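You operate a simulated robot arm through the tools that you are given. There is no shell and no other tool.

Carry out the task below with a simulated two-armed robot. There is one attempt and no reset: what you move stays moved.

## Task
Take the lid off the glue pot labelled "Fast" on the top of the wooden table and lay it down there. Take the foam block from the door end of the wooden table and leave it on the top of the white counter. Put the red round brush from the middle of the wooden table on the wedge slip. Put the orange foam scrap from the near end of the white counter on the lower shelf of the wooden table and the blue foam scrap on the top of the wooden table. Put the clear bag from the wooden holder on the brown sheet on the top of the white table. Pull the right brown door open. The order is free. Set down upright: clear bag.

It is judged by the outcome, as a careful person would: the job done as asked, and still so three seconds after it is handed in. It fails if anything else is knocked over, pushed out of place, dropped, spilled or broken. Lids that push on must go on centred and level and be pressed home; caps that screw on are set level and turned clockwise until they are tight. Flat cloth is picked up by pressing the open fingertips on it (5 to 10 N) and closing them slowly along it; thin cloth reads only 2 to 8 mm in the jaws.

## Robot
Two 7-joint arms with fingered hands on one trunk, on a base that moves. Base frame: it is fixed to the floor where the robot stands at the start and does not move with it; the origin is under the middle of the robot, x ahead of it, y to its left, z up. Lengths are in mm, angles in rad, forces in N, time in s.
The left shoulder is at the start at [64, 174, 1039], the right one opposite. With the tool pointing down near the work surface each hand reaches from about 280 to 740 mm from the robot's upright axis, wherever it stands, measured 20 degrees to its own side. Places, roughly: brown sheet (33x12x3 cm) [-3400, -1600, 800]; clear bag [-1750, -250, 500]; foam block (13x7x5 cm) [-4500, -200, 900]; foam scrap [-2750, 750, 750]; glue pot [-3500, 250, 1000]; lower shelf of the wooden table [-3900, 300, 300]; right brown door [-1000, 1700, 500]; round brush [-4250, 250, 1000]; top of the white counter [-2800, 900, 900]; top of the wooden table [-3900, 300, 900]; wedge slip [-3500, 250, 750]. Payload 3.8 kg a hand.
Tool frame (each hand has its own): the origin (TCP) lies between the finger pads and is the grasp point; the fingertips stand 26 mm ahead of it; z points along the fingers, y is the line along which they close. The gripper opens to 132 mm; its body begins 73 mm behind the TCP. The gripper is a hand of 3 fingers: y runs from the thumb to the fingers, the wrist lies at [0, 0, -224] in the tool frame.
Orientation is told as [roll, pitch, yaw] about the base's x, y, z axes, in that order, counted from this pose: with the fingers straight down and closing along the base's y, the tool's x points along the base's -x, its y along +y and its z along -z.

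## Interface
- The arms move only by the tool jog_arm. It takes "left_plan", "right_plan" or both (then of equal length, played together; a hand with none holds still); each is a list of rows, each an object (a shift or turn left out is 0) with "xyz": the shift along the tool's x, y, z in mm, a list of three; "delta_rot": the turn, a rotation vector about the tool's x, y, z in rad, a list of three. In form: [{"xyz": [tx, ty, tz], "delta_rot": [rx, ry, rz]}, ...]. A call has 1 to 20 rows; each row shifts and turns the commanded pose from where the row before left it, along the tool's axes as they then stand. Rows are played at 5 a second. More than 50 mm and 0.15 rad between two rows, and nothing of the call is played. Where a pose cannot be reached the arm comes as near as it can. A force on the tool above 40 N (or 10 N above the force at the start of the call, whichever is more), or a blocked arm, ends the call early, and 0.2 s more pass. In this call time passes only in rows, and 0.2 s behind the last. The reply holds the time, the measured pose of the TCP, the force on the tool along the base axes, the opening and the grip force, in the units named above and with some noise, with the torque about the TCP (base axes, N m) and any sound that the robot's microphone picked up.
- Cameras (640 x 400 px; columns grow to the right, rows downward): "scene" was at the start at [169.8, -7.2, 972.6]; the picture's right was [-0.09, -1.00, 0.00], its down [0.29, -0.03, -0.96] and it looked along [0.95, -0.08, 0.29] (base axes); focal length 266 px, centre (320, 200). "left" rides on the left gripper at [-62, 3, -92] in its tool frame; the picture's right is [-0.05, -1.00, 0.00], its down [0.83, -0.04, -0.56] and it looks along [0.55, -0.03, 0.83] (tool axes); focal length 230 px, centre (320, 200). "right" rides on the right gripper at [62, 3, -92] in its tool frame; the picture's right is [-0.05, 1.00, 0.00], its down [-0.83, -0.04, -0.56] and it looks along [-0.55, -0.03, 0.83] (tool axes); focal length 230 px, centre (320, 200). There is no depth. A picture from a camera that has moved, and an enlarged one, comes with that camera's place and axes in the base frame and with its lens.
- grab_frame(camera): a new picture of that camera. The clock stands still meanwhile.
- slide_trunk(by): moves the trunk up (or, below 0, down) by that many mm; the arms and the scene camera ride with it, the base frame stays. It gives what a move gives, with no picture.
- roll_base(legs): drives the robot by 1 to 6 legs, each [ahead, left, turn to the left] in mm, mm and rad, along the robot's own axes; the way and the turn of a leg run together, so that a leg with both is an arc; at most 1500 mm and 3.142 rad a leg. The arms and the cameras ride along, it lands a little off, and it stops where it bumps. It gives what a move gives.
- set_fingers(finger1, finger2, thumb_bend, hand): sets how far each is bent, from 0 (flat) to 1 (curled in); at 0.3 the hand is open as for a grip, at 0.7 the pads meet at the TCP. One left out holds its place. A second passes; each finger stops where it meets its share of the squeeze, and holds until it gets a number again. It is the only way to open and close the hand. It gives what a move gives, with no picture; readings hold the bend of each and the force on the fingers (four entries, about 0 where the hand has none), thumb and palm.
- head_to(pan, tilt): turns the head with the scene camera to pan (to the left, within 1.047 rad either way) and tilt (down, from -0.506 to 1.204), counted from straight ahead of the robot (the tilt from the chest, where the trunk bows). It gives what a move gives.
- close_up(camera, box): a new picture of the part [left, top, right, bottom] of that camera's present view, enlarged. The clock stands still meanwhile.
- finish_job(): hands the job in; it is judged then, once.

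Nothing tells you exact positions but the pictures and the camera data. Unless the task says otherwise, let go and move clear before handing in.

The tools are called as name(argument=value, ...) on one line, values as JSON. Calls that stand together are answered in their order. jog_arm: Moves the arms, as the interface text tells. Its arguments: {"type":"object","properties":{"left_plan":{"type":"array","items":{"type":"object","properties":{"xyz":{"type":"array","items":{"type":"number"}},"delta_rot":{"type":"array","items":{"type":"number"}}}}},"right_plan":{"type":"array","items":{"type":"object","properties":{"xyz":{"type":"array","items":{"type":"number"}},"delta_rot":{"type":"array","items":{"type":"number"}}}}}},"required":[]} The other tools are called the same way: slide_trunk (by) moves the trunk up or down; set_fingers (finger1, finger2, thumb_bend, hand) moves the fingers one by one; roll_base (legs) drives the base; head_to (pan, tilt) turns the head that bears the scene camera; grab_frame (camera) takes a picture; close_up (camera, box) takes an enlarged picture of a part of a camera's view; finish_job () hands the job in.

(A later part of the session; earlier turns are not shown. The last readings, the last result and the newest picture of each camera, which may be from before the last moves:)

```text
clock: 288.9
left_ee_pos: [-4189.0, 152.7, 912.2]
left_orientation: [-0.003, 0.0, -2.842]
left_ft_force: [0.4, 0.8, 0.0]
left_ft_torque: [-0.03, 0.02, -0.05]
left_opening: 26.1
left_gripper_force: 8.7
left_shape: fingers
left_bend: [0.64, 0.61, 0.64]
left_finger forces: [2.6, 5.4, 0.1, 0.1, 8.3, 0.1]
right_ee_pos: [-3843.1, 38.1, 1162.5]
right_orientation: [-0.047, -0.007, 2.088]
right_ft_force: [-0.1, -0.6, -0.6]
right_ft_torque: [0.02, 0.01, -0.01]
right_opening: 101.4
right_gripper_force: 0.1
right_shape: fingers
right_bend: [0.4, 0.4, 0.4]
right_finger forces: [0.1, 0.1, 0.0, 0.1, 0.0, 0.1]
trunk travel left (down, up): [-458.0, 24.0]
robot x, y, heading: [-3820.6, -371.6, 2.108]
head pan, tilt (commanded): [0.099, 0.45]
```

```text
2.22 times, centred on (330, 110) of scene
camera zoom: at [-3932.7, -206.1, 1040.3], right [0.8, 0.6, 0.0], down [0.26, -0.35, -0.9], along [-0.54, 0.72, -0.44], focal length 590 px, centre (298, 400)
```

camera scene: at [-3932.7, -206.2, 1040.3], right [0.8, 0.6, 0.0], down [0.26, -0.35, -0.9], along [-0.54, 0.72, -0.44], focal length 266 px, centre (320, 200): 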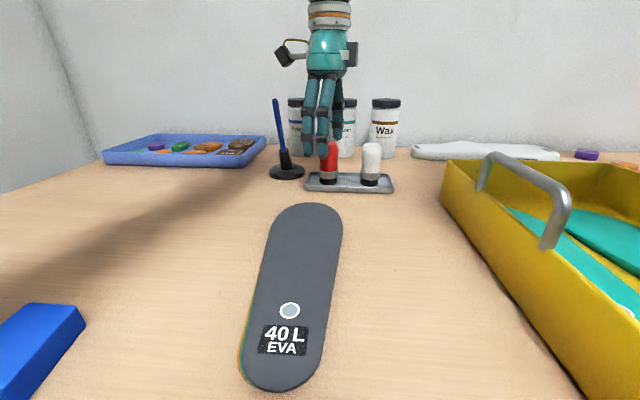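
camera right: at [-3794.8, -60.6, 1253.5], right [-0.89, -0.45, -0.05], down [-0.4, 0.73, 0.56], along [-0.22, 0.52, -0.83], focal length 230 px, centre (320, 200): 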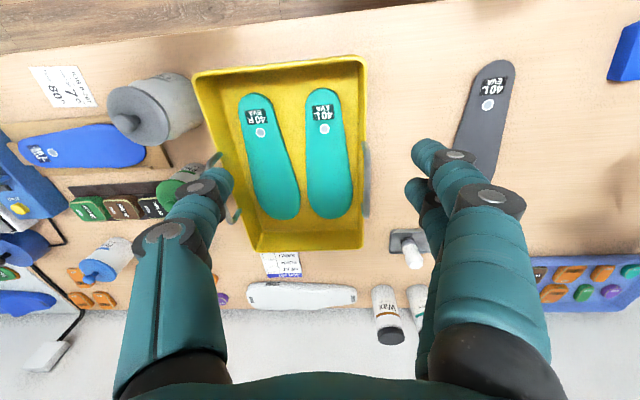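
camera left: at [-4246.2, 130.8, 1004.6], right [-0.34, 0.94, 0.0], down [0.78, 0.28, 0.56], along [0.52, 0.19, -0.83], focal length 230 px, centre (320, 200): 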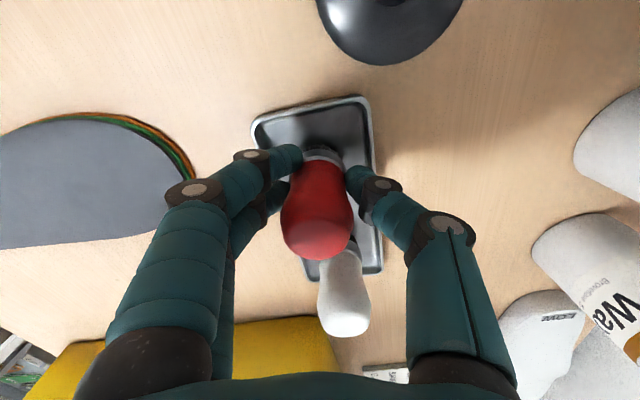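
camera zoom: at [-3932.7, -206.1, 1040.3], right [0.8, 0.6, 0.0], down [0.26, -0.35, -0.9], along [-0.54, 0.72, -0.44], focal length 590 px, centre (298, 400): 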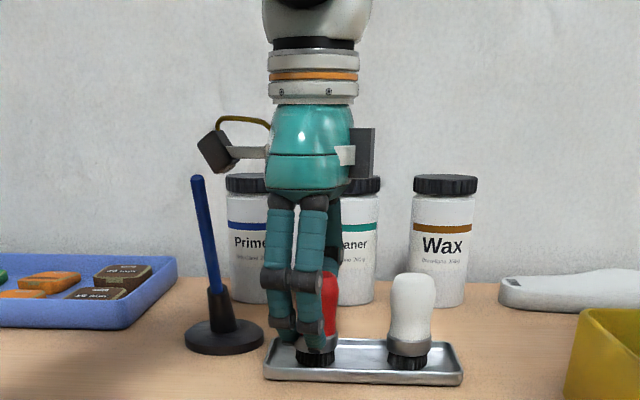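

The brush is held by its handle. I lift it straight up and check.

jog_arm(left_plan=[{"xyz": [0, 0, -25]}, {"xyz": [0, 0, -35]}, {"xyz": [0, 0, -40]}, {"xyz": [0, 0, -30]}])

grab_frame(camera="scene")

grab_frame(camera="left")

```text
clock: 289.9
left_ee_pos: [-4186.5, 147.6, 1041.7]
left_orientation: [-0.004, -0.001, -2.845]
left_ft_force: [0.4, -0.1, -0.5]
left_ft_torque: [0.01, 0.01, -0.05]
left_opening: 26.0
left_gripper_force: 8.2
left_shape: fingers
left_bend: [0.64, 0.61, 0.64]
left_finger forces: [2.6, 5.6, 0.0, 0.1, 8.1, 0.0]
left hand out of reach, approached as far as the arm can: row 4
right_ee_pos: [-3843.3, 37.0, 1163.5]
right_orientation: [-0.046, -0.008, 2.088]
right_ft_force: [-0.1, 0.0, -0.1]
right_ft_torque: [0.0, 0.0, 0.01]
right_opening: 101.4
right_gripper_force: 0.1
right_shape: fingers
right_bend: [0.4, 0.4, 0.4]
right_finger forces: [0.0, 0.0, 0.1, 0.0, 0.0, 0.1]
trunk travel left (down, up): [-458.0, 24.0]
robot x, y, heading: [-3821.8, -373.0, 2.118]
head pan, tilt (commanded): [0.099, 0.45]
```

```text
taken
camera scene: at [-3932.5, -206.4, 1040.5], right [0.8, 0.6, 0.0], down [0.26, -0.35, -0.9], along [-0.54, 0.72, -0.43], focal length 266 px, centre (320, 200)
```

scene: 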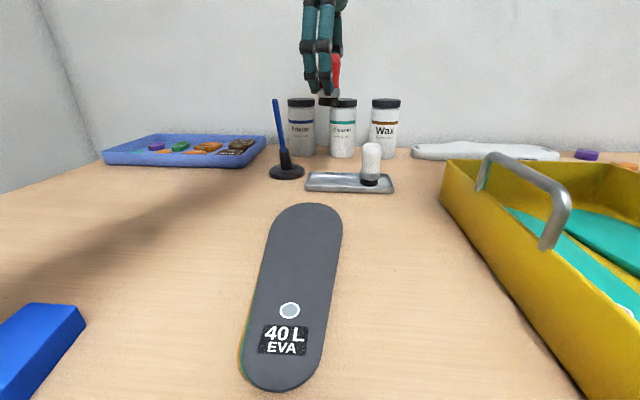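

```text
taken
camera left: at [-4244.4, 126.7, 1134.8], right [-0.34, 0.94, 0.0], down [0.78, 0.28, 0.56], along [0.52, 0.19, -0.83], focal length 230 px, centre (320, 200)
```

left: 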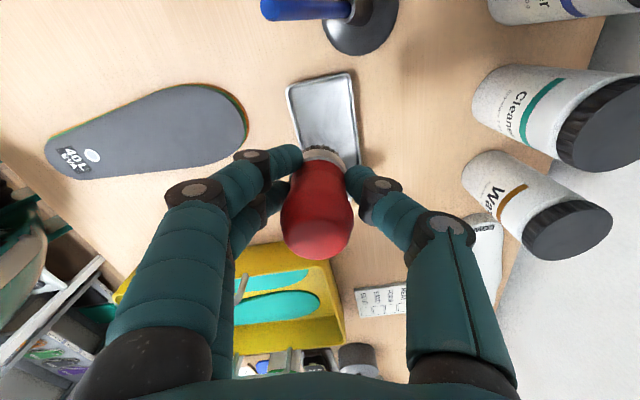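

The red brush is held upright. I back well off so it clears the pots and tray, and strafe right to the slip at the table's other end.

roll_base(legs=[[-420, 0, -0.01], [0, -720, 0]])

head_to(pan=0.1, tilt=0.45)

grab_frame(camera="scene")

grab_frame(camera="right")

grab_frame(camera="left")

```text
clock: 298.8
left_ee_pos: [-3346.9, 156.4, 1041.8]
left_orientation: [-0.001, 0.0, -2.856]
left_ft_force: [0.1, 0.3, -0.4]
left_ft_torque: [0.01, 0.01, 0.02]
left_opening: 26.0
left_gripper_force: 8.3
left_shape: fingers
left_bend: [0.64, 0.61, 0.64]
left_finger forces: [2.7, 5.5, 0.0, 0.0, 8.2, 0.1]
right_ee_pos: [-3003.1, 41.9, 1162.5]
right_orientation: [-0.048, -0.008, 2.079]
right_ft_force: [0.2, -0.3, 0.0]
right_ft_torque: [-0.02, 0.0, -0.01]
right_opening: 101.3
right_gripper_force: 0.1
right_shape: fingers
right_bend: [0.4, 0.4, 0.4]
right_finger forces: [0.1, 0.1, 0.0, 0.1, 0.0, 0.1]
trunk travel left (down, up): [-458.0, 24.0]
robot x, y, heading: [-2985.9, -366.9, 2.105]
head pan, tilt (commanded): [0.099, 0.45]
```

```text
clock: 299.4
left_ee_pos: [-3346.6, 156.3, 1041.9]
left_orientation: [0.0, -0.001, -2.854]
left_ft_force: [-0.5, 0.5, -0.8]
left_ft_torque: [-0.01, -0.01, 0.0]
left_opening: 25.8
left_gripper_force: 8.4
left_shape: fingers
left_bend: [0.64, 0.61, 0.64]
left_finger forces: [2.6, 5.5, 0.0, 0.0, 8.1, 0.0]
right_ee_pos: [-3003.5, 42.6, 1162.8]
right_orientation: [-0.047, -0.005, 2.079]
right_ft_force: [-0.3, -0.4, -0.3]
right_ft_torque: [0.01, 0.01, 0.0]
right_opening: 101.2
right_gripper_force: 0.0
right_shape: fingers
right_bend: [0.4, 0.4, 0.4]
right_finger forces: [0.0, 0.0, 0.0, 0.1, 0.1, 0.0]
trunk travel left (down, up): [-458.0, 24.0]
robot x, y, heading: [-2986.4, -363.4, 2.105]
head pan, tilt (commanded): [0.099, 0.45]
```

```text
taken
camera scene: at [-3095.6, -201.3, 1040.4], right [0.81, 0.59, 0.0], down [0.26, -0.35, -0.9], along [-0.53, 0.73, -0.44], focal length 266 px, centre (320, 200)
```

scene: 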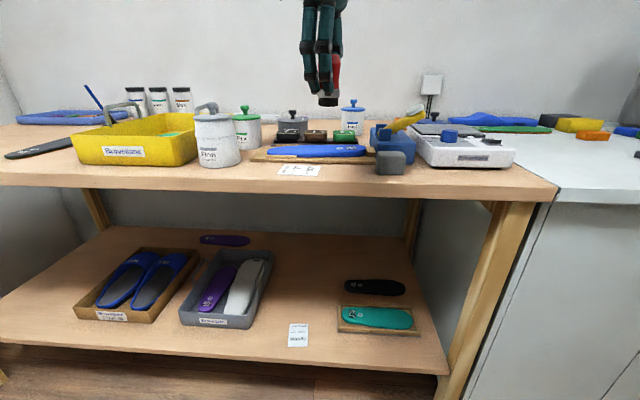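

```text
taken
camera right: at [-2979.8, -16.9, 1253.5], right [-0.9, -0.44, -0.05], down [-0.39, 0.73, 0.56], along [-0.21, 0.52, -0.83], focal length 230 px, centre (320, 200)
```

right: 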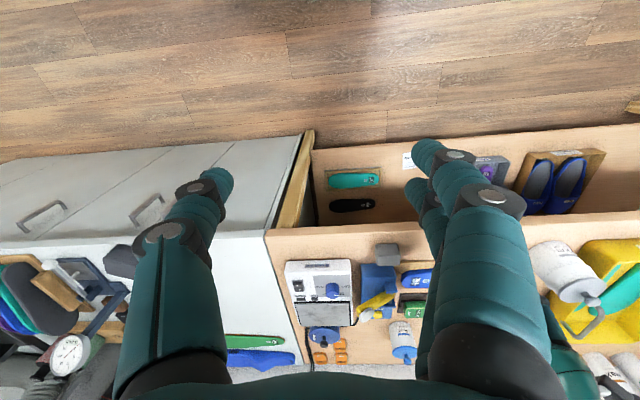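

```text
taken
camera left: at [-3403.8, 135.4, 1134.0], right [-0.33, 0.94, 0.0], down [0.78, 0.28, 0.56], along [0.52, 0.18, -0.83], focal length 230 px, centre (320, 200)
```

left: 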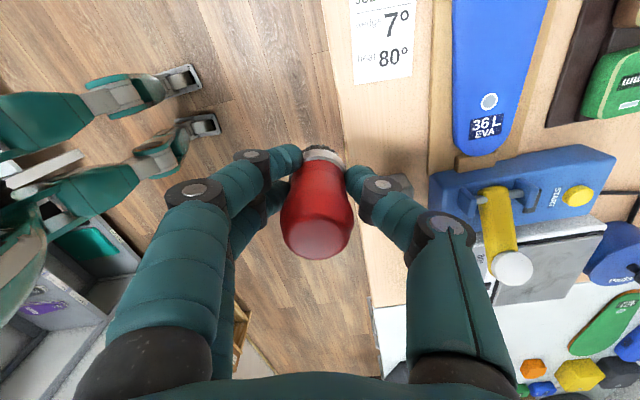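

The slip reads "wedge 7° / heat 80°", so that's the wedge slip, centred near (-3431, 188). I shift the base so the brush is over it and look.

roll_base(legs=[[68, 57, 0]])

grab_frame(camera="left")

grab_frame(camera="scene")

```text
clock: 300.6
left_ee_pos: [-3429.4, 186.2, 1041.5]
left_orientation: [-0.001, -0.001, -2.856]
left_ft_force: [0.0, 0.3, 0.3]
left_ft_torque: [0.02, 0.0, 0.02]
left_opening: 26.1
left_gripper_force: 8.4
left_shape: fingers
left_bend: [0.64, 0.61, 0.64]
left_finger forces: [2.6, 5.6, 0.0, 0.1, 8.1, 0.0]
right_ee_pos: [-3086.9, 71.7, 1163.8]
right_orientation: [-0.048, -0.008, 2.078]
right_ft_force: [-0.3, 0.5, -0.7]
right_ft_torque: [0.01, -0.01, -0.02]
right_opening: 101.4
right_gripper_force: 0.1
right_shape: fingers
right_bend: [0.4, 0.4, 0.4]
right_finger forces: [0.1, 0.2, 0.1, 0.0, 0.0, 0.0]
trunk travel left (down, up): [-458.0, 24.0]
robot x, y, heading: [-3072.1, -338.0, 2.106]
head pan, tilt (commanded): [0.099, 0.45]
```

```text
taken
camera left: at [-3486.1, 165.1, 1134.6], right [-0.33, 0.94, 0.0], down [0.79, 0.27, 0.56], along [0.52, 0.18, -0.83], focal length 230 px, centre (320, 200)
```

left: 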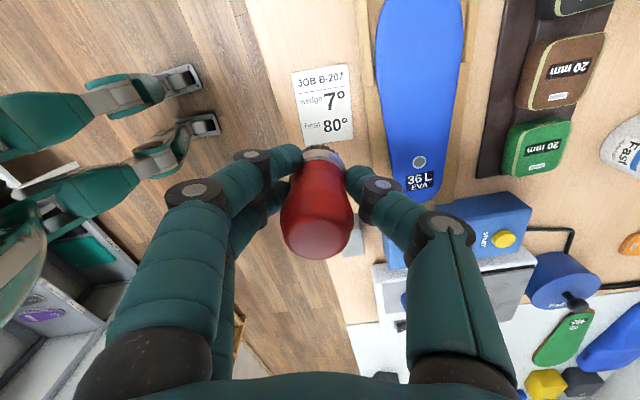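

```text
taken
camera scene: at [-3178.7, -172.0, 1040.5], right [0.81, 0.59, 0.0], down [0.26, -0.35, -0.9], along [-0.53, 0.73, -0.44], focal length 266 px, centre (320, 200)
```

scene: 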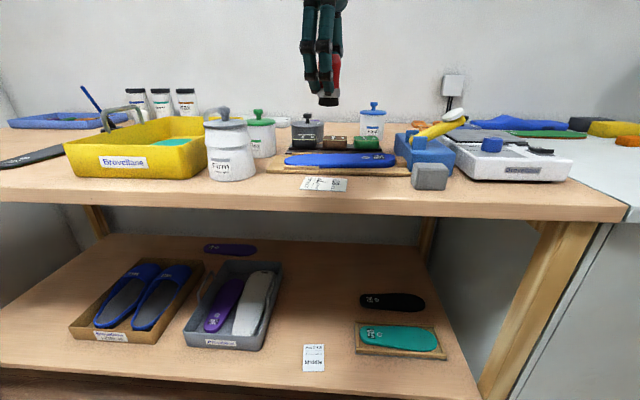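

The slip is right beneath. I lower the brush onto its centre.

jog_arm(left_plan=[{"xyz": [-5, -2, 40]}, {"xyz": [0, 0, 40]}, {"xyz": [0, 0, 35]}])

grab_frame(camera="left")

close_up(camera="scene", box=[220, 80, 460, 220])

```text
clock: 301.4
left_ee_pos: [-3433.6, 188.3, 928.4]
left_orientation: [0.001, 0.0, -2.857]
left_ft_force: [-0.3, -0.1, -0.7]
left_ft_torque: [0.0, 0.01, -0.01]
left_opening: 26.1
left_gripper_force: 8.0
left_shape: fingers
left_bend: [0.64, 0.61, 0.64]
left_finger forces: [2.6, 5.3, 0.0, 0.0, 8.0, 0.0]
right_ee_pos: [-3086.1, 71.2, 1162.6]
right_orientation: [-0.048, -0.006, 2.077]
right_ft_force: [0.6, -0.3, -0.4]
right_ft_torque: [0.04, 0.01, -0.02]
right_opening: 101.3
right_gripper_force: 0.1
right_shape: fingers
right_bend: [0.4, 0.4, 0.4]
right_finger forces: [0.0, 0.1, 0.0, 0.1, 0.0, 0.0]
trunk travel left (down, up): [-458.0, 24.0]
robot x, y, heading: [-3070.5, -339.5, 2.102]
head pan, tilt (commanded): [0.099, 0.45]
```

```text
taken
camera left: at [-3491.5, 167.6, 1019.8], right [-0.33, 0.94, 0.0], down [0.79, 0.28, 0.55], along [0.52, 0.18, -0.83], focal length 230 px, centre (320, 200)
```

left: 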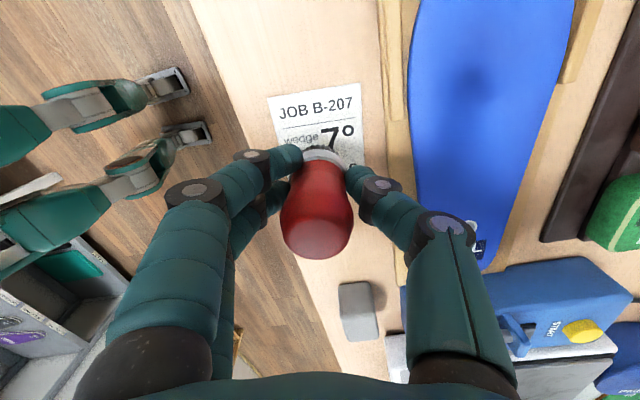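

```text
2.67 times, centred on (340, 150) of scene
camera zoom: at [-3178.7, -171.7, 1040.3], right [0.81, 0.59, 0.0], down [0.26, -0.35, -0.9], along [-0.53, 0.73, -0.44], focal length 709 px, centre (267, 333)
```

zoom: 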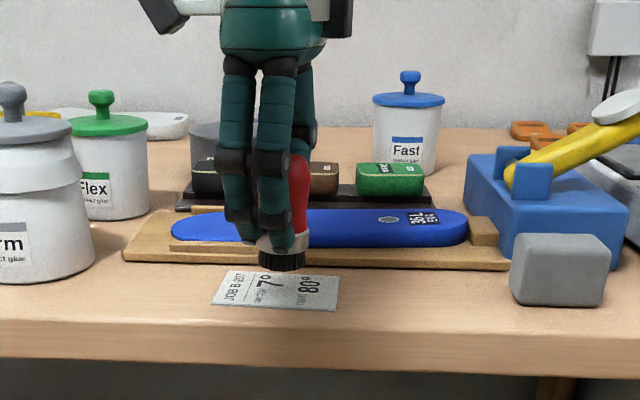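

jog_arm(left_plan=[{"xyz": [-8, 0, 6]}, {"xyz": [0, 0, 5]}])

jog_arm(left_plan=[{"xyz": [0, 0, 4]}])

jog_arm(left_plan=[{"xyz": [0, 0, 3]}])

close_up(camera="scene", box=[260, 120, 400, 210])

```text
clock: 302.0
left_ee_pos: [-3442.7, 185.8, 916.8]
left_orientation: [-0.001, -0.001, -2.858]
left_ft_force: [1.2, -0.2, -0.5]
left_ft_torque: [-0.02, -0.01, -0.01]
left_opening: 25.8
left_gripper_force: 8.0
left_shape: fingers
left_bend: [0.64, 0.61, 0.64]
left_finger forces: [2.6, 5.4, 0.0, 0.0, 8.0, 0.0]
right_ee_pos: [-3086.8, 72.4, 1161.7]
right_orientation: [-0.048, -0.009, 2.077]
right_ft_force: [1.1, 0.0, 0.6]
right_ft_torque: [-0.04, 0.0, 0.0]
right_opening: 101.0
right_gripper_force: 0.1
right_shape: fingers
right_bend: [0.4, 0.4, 0.4]
right_finger forces: [0.1, 0.1, 0.0, 0.0, 0.0, 0.0]
trunk travel left (down, up): [-458.0, 24.0]
robot x, y, heading: [-3067.7, -338.6, 2.098]
head pan, tilt (commanded): [0.099, 0.45]
```

```text
clock: 302.4
left_ee_pos: [-3442.2, 185.5, 913.1]
left_orientation: [0.002, 0.0, -2.857]
left_ft_force: [0.3, 0.6, -0.3]
left_ft_torque: [0.02, 0.04, -0.01]
left_opening: 25.9
left_gripper_force: 8.6
left_shape: fingers
left_bend: [0.64, 0.61, 0.64]
left_finger forces: [2.6, 5.4, 0.1, 0.0, 7.9, 0.0]
right_ee_pos: [-3086.2, 70.9, 1162.8]
right_orientation: [-0.045, -0.008, 2.077]
right_ft_force: [-0.2, -1.4, 0.0]
right_ft_torque: [0.02, 0.0, 0.0]
right_opening: 101.5
right_gripper_force: 0.0
right_shape: fingers
right_bend: [0.4, 0.4, 0.4]
right_finger forces: [0.0, 0.1, 0.0, 0.1, 0.0, 0.0]
trunk travel left (down, up): [-458.0, 24.0]
robot x, y, heading: [-3072.1, -339.8, 2.102]
head pan, tilt (commanded): [0.099, 0.45]
```

```text
clock: 302.8
left_ee_pos: [-3442.7, 184.6, 909.7]
left_orientation: [0.0, 0.0, -2.856]
left_ft_force: [0.4, -0.3, -0.1]
left_ft_torque: [0.0, 0.01, -0.01]
left_opening: 25.9
left_gripper_force: 8.3
left_shape: fingers
left_bend: [0.64, 0.61, 0.64]
left_finger forces: [2.6, 5.5, 0.0, 0.1, 8.0, 0.0]
right_ee_pos: [-3086.3, 72.0, 1162.7]
right_orientation: [-0.047, -0.007, 2.077]
right_ft_force: [-0.3, 0.8, -0.5]
right_ft_torque: [-0.01, 0.02, 0.01]
right_opening: 101.3
right_gripper_force: 0.0
right_shape: fingers
right_bend: [0.4, 0.4, 0.4]
right_finger forces: [0.0, 0.0, 0.0, 0.0, 0.0, 0.1]
trunk travel left (down, up): [-458.0, 24.0]
robot x, y, heading: [-3070.1, -336.2, 2.103]
head pan, tilt (commanded): [0.099, 0.45]
```

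```text
4.44 times, centred on (330, 165) of scene
camera zoom: at [-3178.9, -171.9, 1040.3], right [0.81, 0.59, 0.0], down [0.26, -0.35, -0.9], along [-0.53, 0.73, -0.44], focal length 1181 px, centre (276, 356)
```

zoom: 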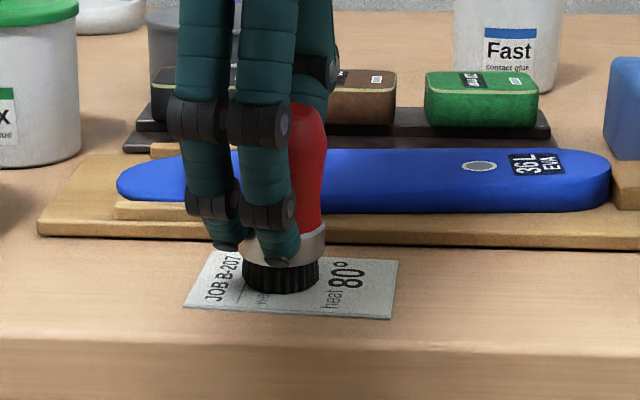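

jog_arm(left_plan=[{"xyz": [0, 0, 2]}])

jog_arm(left_plan=[{"xyz": [0, 0, 2]}])

close_up(camera="scene", box=[260, 120, 400, 210])

```text
clock: 303.2
left_ee_pos: [-3442.3, 184.6, 908.8]
left_orientation: [-0.002, -0.002, -2.857]
left_ft_force: [-0.9, 0.3, 3.2]
left_ft_torque: [-0.01, -0.04, 0.0]
left_opening: 25.9
left_gripper_force: 8.8
left_shape: fingers
left_bend: [0.65, 0.62, 0.64]
left_finger forces: [2.7, 6.0, 0.0, 0.1, 8.9, 0.0]
right_ee_pos: [-3087.8, 71.0, 1164.6]
right_orientation: [-0.047, -0.007, 2.077]
right_ft_force: [0.0, -0.4, 1.0]
right_ft_torque: [0.01, 0.0, 0.01]
right_opening: 101.2
right_gripper_force: 0.1
right_shape: fingers
right_bend: [0.4, 0.4, 0.4]
right_finger forces: [0.1, 0.0, 0.0, 0.0, 0.0, 0.0]
trunk travel left (down, up): [-458.0, 24.0]
robot x, y, heading: [-3069.7, -336.5, 2.109]
head pan, tilt (commanded): [0.099, 0.45]
```

```text
clock: 303.6
left_ee_pos: [-3441.9, 185.0, 906.2]
left_orientation: [-0.002, -0.002, -2.857]
left_ft_force: [-0.8, 0.5, 11.1]
left_ft_torque: [-0.02, -0.02, 0.01]
left_opening: 26.0
left_gripper_force: 9.7
left_shape: fingers
left_bend: [0.65, 0.63, 0.65]
left_finger forces: [3.1, 6.8, 0.0, 0.0, 10.1, 0.0]
right_ee_pos: [-3087.2, 70.6, 1164.9]
right_orientation: [-0.046, -0.009, 2.076]
right_ft_force: [-0.3, -0.5, 0.0]
right_ft_torque: [-0.01, 0.01, -0.01]
right_opening: 101.3
right_gripper_force: 0.0
right_shape: fingers
right_bend: [0.4, 0.4, 0.4]
right_finger forces: [0.1, 0.1, 0.0, 0.0, 0.0, 0.0]
trunk travel left (down, up): [-458.0, 24.0]
robot x, y, heading: [-3069.7, -335.6, 2.106]
head pan, tilt (commanded): [0.099, 0.45]
```

```text
4.44 times, centred on (330, 165) of scene
camera zoom: at [-3178.4, -172.7, 1040.9], right [0.81, 0.59, 0.0], down [0.26, -0.35, -0.9], along [-0.53, 0.73, -0.43], focal length 1181 px, centre (276, 356)
```

zoom: 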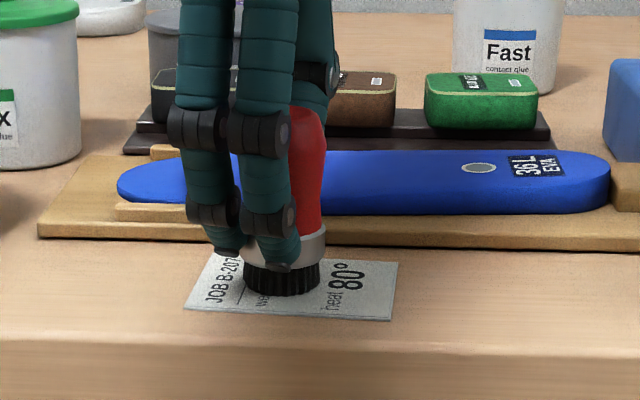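

Contact made. I relieve the pressure and open slowly, keeping the thumb's travel small because of the board behind.

jog_arm(left_plan=[{"xyz": [0, 0, -2]}])

set_fingers(hand="left", finger1=0.57, finger2=0.57, thumb_bend=0.59)

set_fingers(hand="left", finger1=0.45, finger2=0.45, thumb_bend=0.53)

grab_frame(camera="left")

close_up(camera="scene", box=[260, 120, 400, 210])

```text
clock: 304.0
left_ee_pos: [-3441.0, 186.0, 906.8]
left_orientation: [-0.001, 0.001, -2.857]
left_ft_force: [-0.7, 0.6, 9.6]
left_ft_torque: [-0.01, 0.0, 0.03]
left_opening: 25.6
left_gripper_force: 10.3
left_shape: fingers
left_bend: [0.65, 0.63, 0.65]
left_finger forces: [3.1, 6.8, 0.1, 0.1, 10.0, 0.1]
right_ee_pos: [-3086.1, 72.0, 1163.4]
right_orientation: [-0.048, -0.009, 2.076]
right_ft_force: [-0.3, 1.3, -0.1]
right_ft_torque: [0.0, 0.0, 0.02]
right_opening: 101.1
right_gripper_force: 0.1
right_shape: fingers
right_bend: [0.4, 0.4, 0.4]
right_finger forces: [0.0, 0.0, 0.0, 0.1, 0.0, 0.0]
trunk travel left (down, up): [-458.0, 24.0]
robot x, y, heading: [-3072.9, -338.7, 2.099]
head pan, tilt (commanded): [0.099, 0.45]
```

```text
clock: 305.0
left_ee_pos: [-3442.7, 184.0, 907.1]
left_orientation: [0.0, 0.0, -2.858]
left_ft_force: [0.6, -0.4, -0.3]
left_ft_torque: [-0.01, -0.04, 0.0]
left_opening: 42.0
left_gripper_force: 0.2
left_shape: fingers
left_bend: [0.56, 0.56, 0.59]
left_finger forces: [0.0, 0.0, 0.1, 0.1, 0.0, 0.1]
right_ee_pos: [-3086.4, 70.9, 1163.5]
right_orientation: [-0.049, -0.007, 2.076]
right_ft_force: [-0.5, 0.6, -0.2]
right_ft_torque: [-0.02, -0.03, 0.0]
right_opening: 101.3
right_gripper_force: 0.1
right_shape: fingers
right_bend: [0.4, 0.4, 0.4]
right_finger forces: [0.0, 0.1, 0.1, 0.0, 0.1, 0.0]
trunk travel left (down, up): [-458.0, 24.0]
robot x, y, heading: [-3071.4, -336.2, 2.104]
head pan, tilt (commanded): [0.099, 0.45]
```

```text
clock: 306.0
left_ee_pos: [-3442.4, 185.6, 908.7]
left_orientation: [-0.001, 0.001, -2.856]
left_ft_force: [0.2, -0.1, -0.9]
left_ft_torque: [0.01, -0.01, 0.02]
left_opening: 70.4
left_gripper_force: 0.0
left_shape: fingers
left_bend: [0.45, 0.45, 0.53]
left_finger forces: [0.0, 0.0, 0.0, 0.0, 0.0, 0.1]
right_ee_pos: [-3086.7, 71.0, 1162.3]
right_orientation: [-0.048, -0.007, 2.076]
right_ft_force: [-0.2, -0.3, 0.4]
right_ft_torque: [-0.01, 0.01, 0.01]
right_opening: 101.3
right_gripper_force: 0.0
right_shape: fingers
right_bend: [0.4, 0.4, 0.4]
right_finger forces: [0.0, 0.1, 0.1, 0.2, 0.0, 0.0]
trunk travel left (down, up): [-458.0, 24.0]
robot x, y, heading: [-3071.1, -338.6, 2.103]
head pan, tilt (commanded): [0.099, 0.45]
```

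```text
taken
camera left: at [-3499.3, 164.5, 999.2], right [-0.33, 0.94, 0.0], down [0.79, 0.27, 0.56], along [0.52, 0.18, -0.83], focal length 230 px, centre (320, 200)
```

left: 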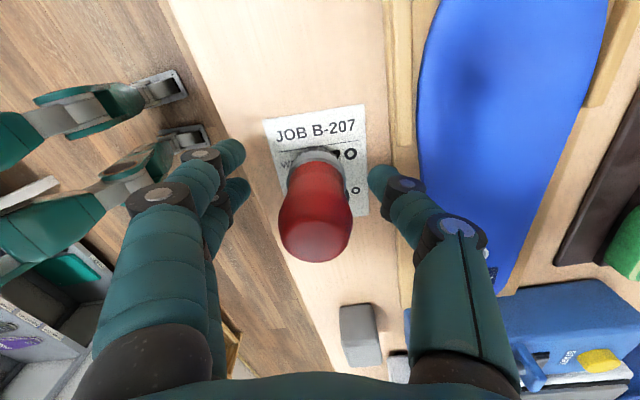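

```text
4.44 times, centred on (330, 165) of scene
camera zoom: at [-3178.8, -172.0, 1040.4], right [0.81, 0.59, 0.0], down [0.26, -0.35, -0.9], along [-0.53, 0.73, -0.44], focal length 1181 px, centre (276, 356)
```

zoom: 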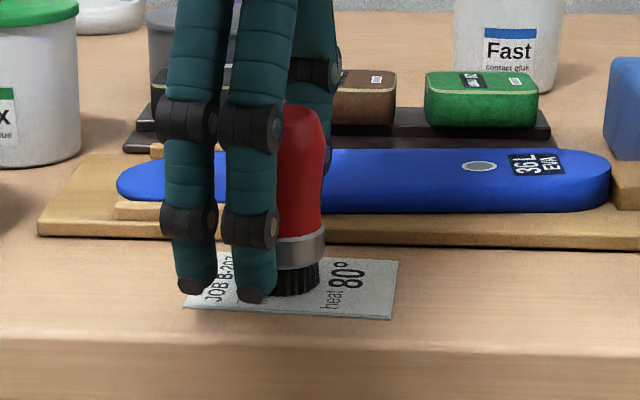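

The brush stands on the wedge slip. I raise the hand straight up.

jog_arm(left_plan=[{"xyz": [0, 0, -25]}, {"xyz": [0, 0, -35]}, {"xyz": [0, 0, -40]}, {"xyz": [0, 0, -40]}])

grab_frame(camera="scene")

close_up(camera="scene", box=[190, 80, 460, 220])

grab_frame(camera="left")

```text
clock: 307.0
left_ee_pos: [-3442.4, 181.1, 1046.0]
left_orientation: [-0.003, 0.0, -2.858]
left_ft_force: [0.2, 0.4, 0.6]
left_ft_torque: [0.03, -0.01, 0.0]
left_opening: 70.4
left_gripper_force: 0.1
left_shape: fingers
left_bend: [0.45, 0.45, 0.53]
left_finger forces: [0.1, 0.0, 0.1, 0.0, 0.0, 0.0]
right_ee_pos: [-3086.1, 70.3, 1164.1]
right_orientation: [-0.047, -0.007, 2.076]
right_ft_force: [0.2, -0.8, 0.4]
right_ft_torque: [0.04, 0.01, 0.03]
right_opening: 101.4
right_gripper_force: 0.1
right_shape: fingers
right_bend: [0.4, 0.4, 0.4]
right_finger forces: [0.0, 0.1, 0.0, 0.0, 0.0, 0.0]
trunk travel left (down, up): [-458.0, 24.0]
robot x, y, heading: [-3071.6, -336.7, 2.105]
head pan, tilt (commanded): [0.099, 0.45]
```

```text
taken
camera scene: at [-3178.9, -172.4, 1040.5], right [0.81, 0.59, 0.0], down [0.26, -0.35, -0.9], along [-0.53, 0.73, -0.43], focal length 266 px, centre (320, 200)
```

scene: 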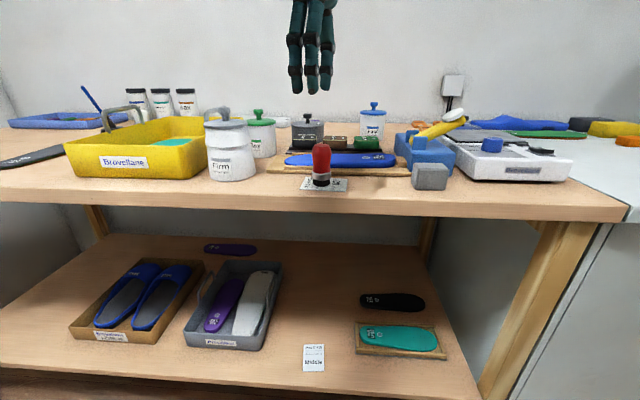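

```text
2.37 times, centred on (325, 150) of scene
camera zoom: at [-3178.9, -172.4, 1040.5], right [0.81, 0.59, 0.0], down [0.26, -0.35, -0.9], along [-0.53, 0.73, -0.43], focal length 630 px, centre (308, 318)
```

zoom: 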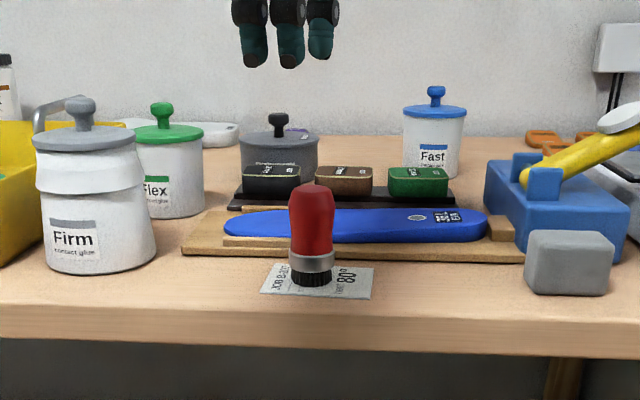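

```text
taken
camera left: at [-3500.2, 160.9, 1138.5], right [-0.33, 0.94, 0.0], down [0.79, 0.27, 0.56], along [0.52, 0.19, -0.83], focal length 230 px, centre (320, 200)
```

left: 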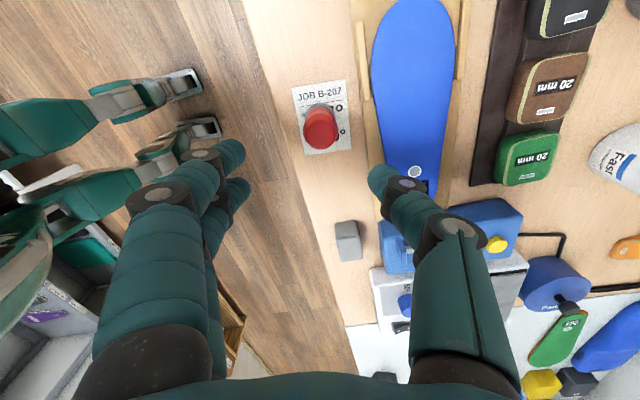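

The brush sits centred on the slip. Next is the lid of the "Fast" pot (blue lid, knob top near z 959, pot centre about (-3519, 565)). I turn the left hand back to neutral and roll toward it.

jog_arm(left_plan=[{"xyz": [0, 0, -10], "delta_rot": [0, 0, 0.147]}, {"delta_rot": [0, 0, 0.147]}, {"delta_rot": [0, 0, 0.147]}, {"delta_rot": [0, 0, 0.147]}, {"delta_rot": [0, 0, 0.147]}, {"delta_rot": [0, 0, 0.147]}, {"delta_rot": [0, 0, 0.147]}, {"delta_rot": [0, 0, 0.147]}, {"delta_rot": [0, 0, 0.147]}])

roll_base(legs=[[0, -173, 0], [300, 0, 0]])

grab_frame(camera="left")

grab_frame(camera="scene")

grab_frame(camera="right")

```text
clock: 309.0
left_ee_pos: [-3440.6, 179.2, 1056.5]
left_orientation: [0.001, -0.002, 2.099]
left_ft_force: [-0.1, 0.3, -0.2]
left_ft_torque: [0.02, 0.02, 0.0]
left_opening: 70.8
left_gripper_force: 0.1
left_shape: fingers
left_bend: [0.45, 0.45, 0.53]
left_finger forces: [0.0, 0.0, 0.1, 0.0, 0.0, 0.0]
left hand out of reach, approached as far as the arm can: row 1
right_ee_pos: [-3087.2, 71.8, 1162.8]
right_orientation: [-0.049, -0.007, 2.075]
right_ft_force: [-0.5, 0.2, 0.1]
right_ft_torque: [-0.01, 0.0, 0.0]
right_opening: 101.3
right_gripper_force: 0.1
right_shape: fingers
right_bend: [0.4, 0.4, 0.4]
right_finger forces: [0.1, 0.0, 0.0, 0.0, 0.0, 0.1]
trunk travel left (down, up): [-458.0, 24.0]
robot x, y, heading: [-3071.5, -333.9, 2.1]
head pan, tilt (commanded): [0.099, 0.45]
```

```text
clock: 312.8
left_ee_pos: [-3438.3, 522.5, 1056.0]
left_orientation: [0.0, -0.002, 2.099]
left_ft_force: [0.2, 0.9, 0.5]
left_ft_torque: [0.02, 0.01, 0.02]
left_opening: 70.7
left_gripper_force: 0.1
left_shape: fingers
left_bend: [0.45, 0.45, 0.53]
left_finger forces: [0.1, 0.1, 0.1, 0.1, 0.0, 0.0]
right_ee_pos: [-3086.0, 411.3, 1162.3]
right_orientation: [-0.047, -0.006, 2.073]
right_ft_force: [0.1, -0.1, 0.0]
right_ft_torque: [-0.01, 0.02, 0.0]
right_opening: 101.3
right_gripper_force: 0.0
right_shape: fingers
right_bend: [0.4, 0.4, 0.4]
right_finger forces: [0.0, 0.0, 0.0, 0.0, 0.0, 0.0]
trunk travel left (down, up): [-458.0, 24.0]
robot x, y, heading: [-3072.0, -0.2, 2.097]
head pan, tilt (commanded): [0.099, 0.45]
```

```text
taken
camera left: at [-3472.0, 572.9, 1149.2], right [0.84, 0.55, 0.0], down [0.46, -0.7, 0.55], along [0.3, -0.46, -0.83], focal length 230 px, centre (320, 200)
```

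left: 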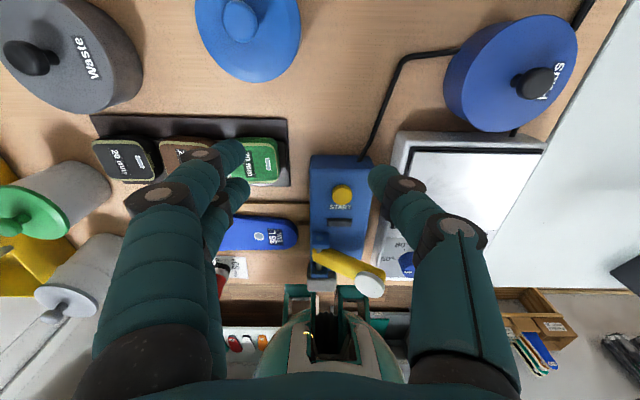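

```text
taken
camera scene: at [-3179.7, 168.9, 1040.4], right [0.81, 0.59, 0.0], down [0.26, -0.35, -0.9], along [-0.53, 0.73, -0.44], focal length 266 px, centre (320, 200)
```

scene: 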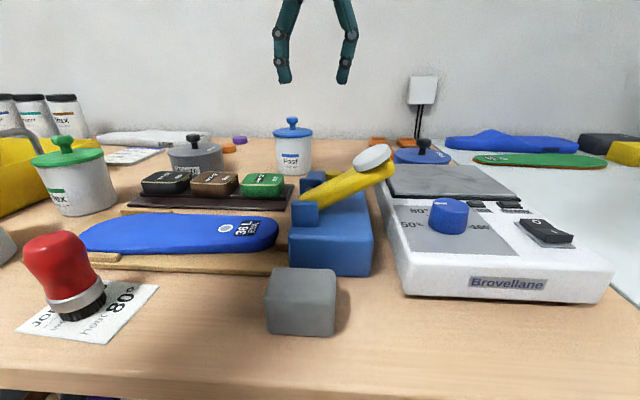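

```text
taken
camera right: at [-3062.5, 352.3, 1253.8], right [-0.9, -0.43, -0.05], down [-0.38, 0.73, 0.56], along [-0.21, 0.52, -0.83], focal length 230 px, centre (320, 200)
```

right: 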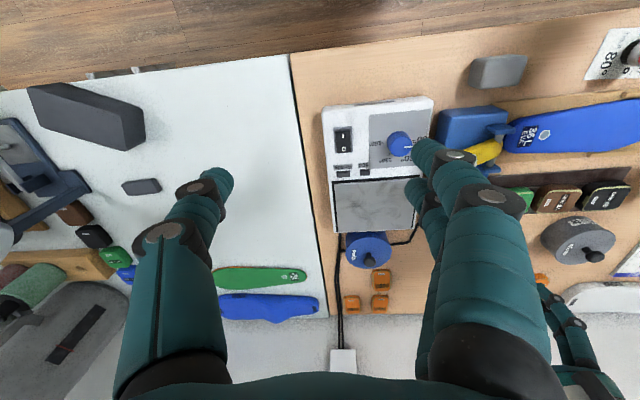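

The blue lid and knob of the Fast pot are just beyond and left of the hand. I roll 60 mm nearer and move the hand over the knob.

roll_base(legs=[[60, 0, 0]])

jog_arm(left_plan=[{"xyz": [-7, 29, 10]}, {"xyz": [-7, 29, 10]}, {"xyz": [0, 0, 15]}])

grab_frame(camera="left")

grab_frame(camera="scene")

```text
clock: 313.7
left_ee_pos: [-3467.4, 572.5, 1056.0]
left_orientation: [0.001, 0.0, 2.095]
left_ft_force: [0.4, 1.0, -0.4]
left_ft_torque: [0.02, 0.0, 0.03]
left_opening: 70.5
left_gripper_force: 0.1
left_shape: fingers
left_bend: [0.45, 0.45, 0.53]
left_finger forces: [0.0, 0.1, 0.0, 0.0, 0.1, 0.0]
right_ee_pos: [-3116.5, 462.7, 1163.6]
right_orientation: [-0.047, -0.007, 2.069]
right_ft_force: [-0.4, 0.7, 0.0]
right_ft_torque: [0.01, -0.03, 0.03]
right_opening: 101.2
right_gripper_force: 0.0
right_shape: fingers
right_bend: [0.4, 0.4, 0.4]
right_finger forces: [0.1, 0.0, 0.1, 0.0, 0.1, 0.0]
trunk travel left (down, up): [-458.0, 24.0]
robot x, y, heading: [-3101.8, 53.0, 2.091]
head pan, tilt (commanded): [0.099, 0.45]
```

```text
clock: 314.5
left_ee_pos: [-3523.4, 555.4, 1021.0]
left_orientation: [-0.001, -0.003, 2.097]
left_ft_force: [-0.3, -0.1, 0.5]
left_ft_torque: [-0.01, -0.01, 0.04]
left_opening: 70.5
left_gripper_force: 0.1
left_shape: fingers
left_bend: [0.45, 0.45, 0.53]
left_finger forces: [0.0, 0.1, 0.0, 0.1, 0.0, 0.0]
right_ee_pos: [-3114.8, 462.5, 1163.7]
right_orientation: [-0.048, -0.007, 2.071]
right_ft_force: [0.1, 0.5, -1.1]
right_ft_torque: [0.01, 0.0, 0.01]
right_opening: 101.4
right_gripper_force: 0.1
right_shape: fingers
right_bend: [0.4, 0.4, 0.4]
right_finger forces: [0.1, 0.0, 0.0, 0.1, 0.1, 0.0]
trunk travel left (down, up): [-458.0, 24.0]
robot x, y, heading: [-3101.8, 54.1, 2.097]
head pan, tilt (commanded): [0.099, 0.45]
```

```text
taken
camera left: at [-3557.5, 606.6, 1114.6], right [0.84, 0.55, 0.0], down [0.45, -0.7, 0.55], along [0.3, -0.46, -0.83], focal length 230 px, centre (320, 200)
```

left: 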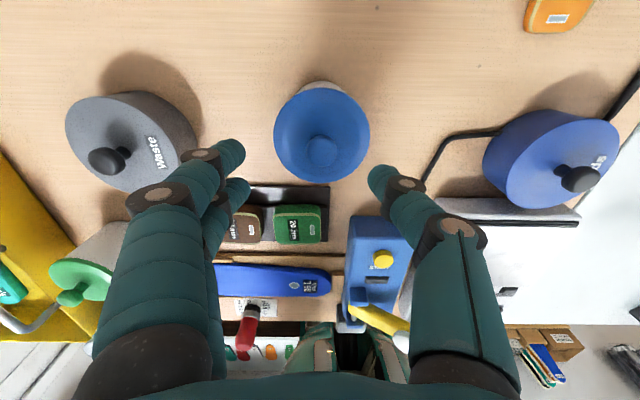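

```text
taken
camera scene: at [-3209.1, 219.8, 1040.3], right [0.81, 0.59, 0.0], down [0.25, -0.35, -0.9], along [-0.53, 0.73, -0.44], focal length 266 px, centre (320, 200)
```

scene: 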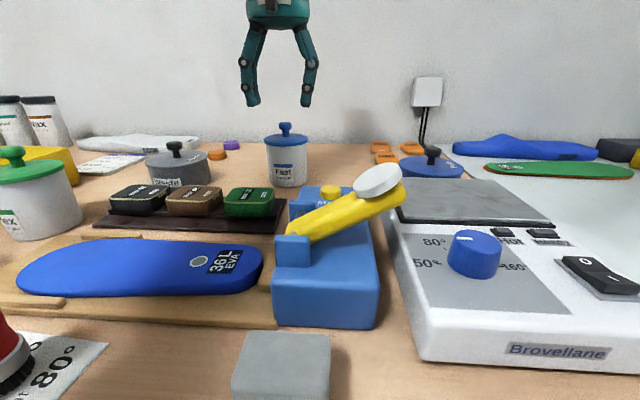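

The knob is exactly under the grasp point. I descend toward it.

jog_arm(left_plan=[{"xyz": [0, -2, 20]}, {"xyz": [0, 0, 15]}])

grab_frame(camera="left")

close_up(camera="scene", box=[200, 20, 380, 200])

```text
clock: 315.1
left_ee_pos: [-3523.4, 555.5, 987.8]
left_orientation: [0.0, -0.002, 2.096]
left_ft_force: [-0.1, 0.3, 0.0]
left_ft_torque: [0.0, -0.02, 0.01]
left_opening: 70.5
left_gripper_force: 0.0
left_shape: fingers
left_bend: [0.45, 0.45, 0.53]
left_finger forces: [0.0, 0.0, 0.0, 0.1, 0.0, 0.1]
right_ee_pos: [-3116.0, 462.4, 1163.9]
right_orientation: [-0.046, -0.007, 2.07]
right_ft_force: [0.1, -1.4, -0.3]
right_ft_torque: [0.0, 0.0, 0.02]
right_opening: 101.1
right_gripper_force: 0.1
right_shape: fingers
right_bend: [0.4, 0.4, 0.4]
right_finger forces: [0.0, 0.0, 0.1, 0.0, 0.1, 0.1]
trunk travel left (down, up): [-458.0, 24.0]
robot x, y, heading: [-3101.0, 55.2, 2.096]
head pan, tilt (commanded): [0.099, 0.45]
```

```text
taken
camera left: at [-3556.4, 607.4, 1080.2], right [0.84, 0.55, 0.0], down [0.45, -0.7, 0.55], along [0.3, -0.46, -0.83], focal length 230 px, centre (320, 200)
```

left: 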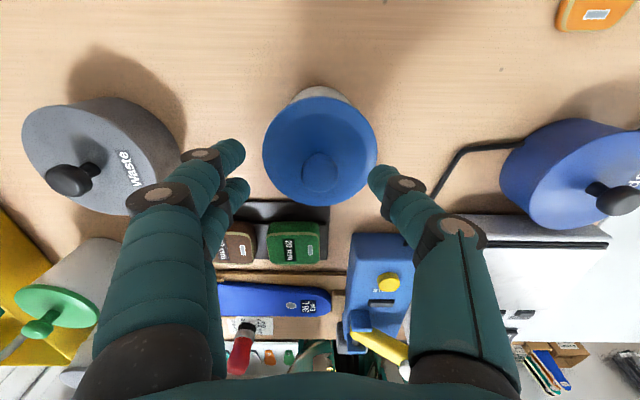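

```text
2.22 times, centred on (290, 110) of scene
camera zoom: at [-3209.3, 219.8, 1040.4], right [0.81, 0.59, 0.0], down [0.25, -0.35, -0.9], along [-0.53, 0.73, -0.44], focal length 590 px, centre (387, 400)
```

zoom: 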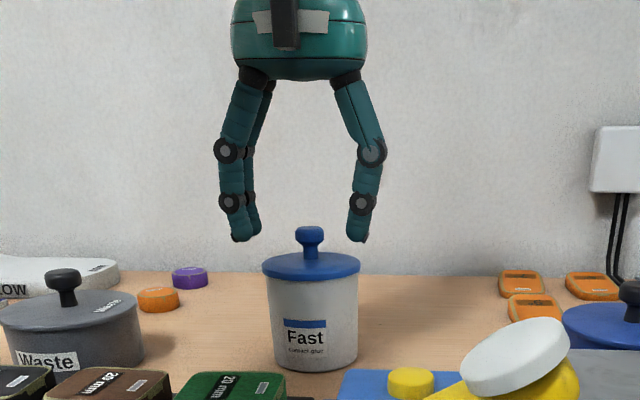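

set_fingers(hand="left", finger1=0.48, finger2=0.48, thumb_bend=0.48)

jog_arm(left_plan=[{"xyz": [0, -2, 8]}, {"xyz": [0, 0, 6]}])

close_up(camera="scene", box=[200, 20, 380, 200])

grab_frame(camera="left")

```text
clock: 316.1
left_ee_pos: [-3522.9, 557.0, 988.5]
left_orientation: [0.0, -0.004, 2.096]
left_ft_force: [0.2, 0.0, 0.4]
left_ft_torque: [-0.04, 0.02, 0.05]
left_opening: 74.8
left_gripper_force: 0.0
left_shape: fingers
left_bend: [0.48, 0.48, 0.48]
left_finger forces: [0.1, 0.1, 0.0, 0.1, 0.0, 0.0]
right_ee_pos: [-3115.3, 462.7, 1162.0]
right_orientation: [-0.046, -0.007, 2.07]
right_ft_force: [-0.4, -0.6, 0.2]
right_ft_torque: [-0.02, 0.02, 0.02]
right_opening: 101.3
right_gripper_force: 0.1
right_shape: fingers
right_bend: [0.4, 0.4, 0.4]
right_finger forces: [0.0, 0.0, 0.0, 0.1, 0.0, 0.1]
trunk travel left (down, up): [-458.0, 24.0]
robot x, y, heading: [-3101.3, 54.1, 2.097]
head pan, tilt (commanded): [0.099, 0.45]
```

```text
clock: 316.7
left_ee_pos: [-3520.7, 557.9, 972.6]
left_orientation: [0.0, -0.001, 2.096]
left_ft_force: [0.1, -0.1, -0.1]
left_ft_torque: [0.04, -0.01, -0.01]
left_opening: 74.8
left_gripper_force: 0.1
left_shape: fingers
left_bend: [0.48, 0.48, 0.48]
left_finger forces: [0.0, 0.0, 0.0, 0.0, 0.0, 0.1]
right_ee_pos: [-3116.1, 463.3, 1163.6]
right_orientation: [-0.047, -0.005, 2.069]
right_ft_force: [-0.7, -0.1, -1.1]
right_ft_torque: [0.0, 0.02, 0.0]
right_opening: 101.2
right_gripper_force: 0.1
right_shape: fingers
right_bend: [0.4, 0.4, 0.4]
right_finger forces: [0.0, 0.0, 0.1, 0.0, 0.0, 0.1]
trunk travel left (down, up): [-458.0, 24.0]
robot x, y, heading: [-3099.9, 50.7, 2.098]
head pan, tilt (commanded): [0.099, 0.45]
```

```text
2.22 times, centred on (290, 110) of scene
camera zoom: at [-3209.2, 219.9, 1040.3], right [0.81, 0.59, 0.0], down [0.25, -0.35, -0.9], along [-0.53, 0.73, -0.44], focal length 590 px, centre (387, 400)
```

zoom: 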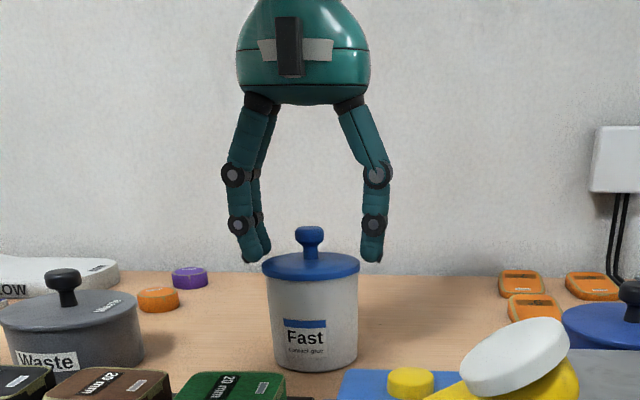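

```text
taken
camera left: at [-3554.7, 608.6, 1065.3], right [0.84, 0.55, 0.0], down [0.45, -0.7, 0.55], along [0.3, -0.46, -0.83], focal length 230 px, centre (320, 200)
```

left: 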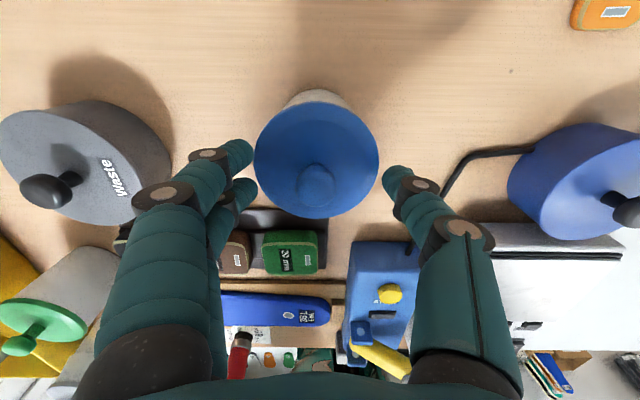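

The fingertips straddle the knob evenly, just above the lid. I close on the knob.

jog_arm(left_plan=[{"xyz": [-4, 0, 2]}])

set_fingers(hand="left", finger1=0.72, finger2=0.72, thumb_bend=0.72)

close_up(camera="scene", box=[200, 20, 380, 200])

grab_frame(camera="left")

```text
clock: 317.1
left_ee_pos: [-3523.4, 561.2, 971.8]
left_orientation: [0.001, -0.001, 2.096]
left_ft_force: [0.8, 0.5, 0.4]
left_ft_torque: [0.01, -0.02, 0.0]
left_opening: 74.7
left_gripper_force: 0.0
left_shape: fingers
left_bend: [0.48, 0.48, 0.48]
left_finger forces: [0.0, 0.4, 0.1, 0.0, 0.0, 0.0]
right_ee_pos: [-3115.8, 462.6, 1163.1]
right_orientation: [-0.045, -0.007, 2.069]
right_ft_force: [0.1, 0.7, 0.4]
right_ft_torque: [-0.02, -0.03, -0.02]
right_opening: 101.4
right_gripper_force: 0.0
right_shape: fingers
right_bend: [0.4, 0.4, 0.4]
right_finger forces: [0.0, 0.0, 0.0, 0.1, 0.0, 0.0]
trunk travel left (down, up): [-458.0, 24.0]
robot x, y, heading: [-3101.2, 52.3, 2.098]
head pan, tilt (commanded): [0.099, 0.45]
```

```text
clock: 318.1
left_ee_pos: [-3523.6, 561.1, 971.6]
left_orientation: [-0.001, -0.001, 2.096]
left_ft_force: [-0.5, 1.0, 8.0]
left_ft_torque: [-0.13, 0.29, -0.07]
left_opening: 50.5
left_gripper_force: 20.7
left_shape: fingers
left_bend: [0.55, 0.54, 0.61]
left_finger forces: [10.7, 10.8, 0.0, 0.0, 20.2, 0.0]
right_ee_pos: [-3115.1, 462.0, 1162.5]
right_orientation: [-0.046, -0.008, 2.071]
right_ft_force: [0.1, 0.4, -0.1]
right_ft_torque: [-0.01, 0.03, 0.0]
right_opening: 101.6
right_gripper_force: 0.1
right_shape: fingers
right_bend: [0.4, 0.4, 0.4]
right_finger forces: [0.1, 0.0, 0.0, 0.0, 0.0, 0.0]
trunk travel left (down, up): [-458.0, 24.0]
robot x, y, heading: [-3106.0, 56.1, 2.097]
head pan, tilt (commanded): [0.099, 0.45]
heard: snap
```

```text
2.22 times, centred on (290, 110) of scene
camera zoom: at [-3208.8, 219.5, 1040.6], right [0.81, 0.59, 0.0], down [0.25, -0.35, -0.9], along [-0.53, 0.73, -0.43], focal length 590 px, centre (387, 400)
```

zoom: 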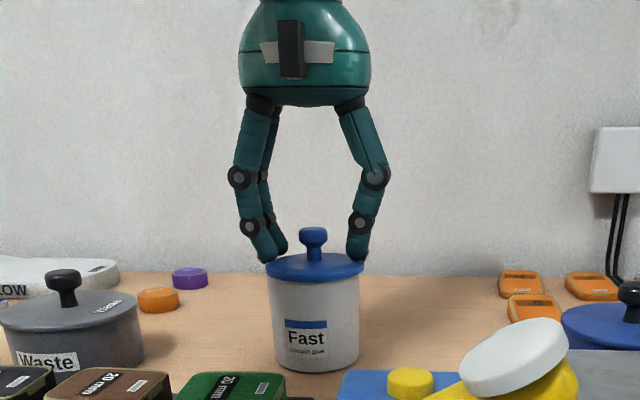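

```text
taken
camera left: at [-3556.7, 612.2, 1065.0], right [0.84, 0.55, 0.0], down [0.45, -0.7, 0.55], along [0.3, -0.46, -0.83], focal length 230 px, centre (320, 200)
```

left: 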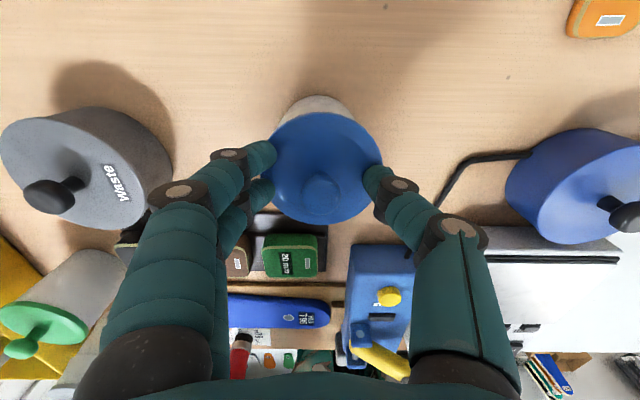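

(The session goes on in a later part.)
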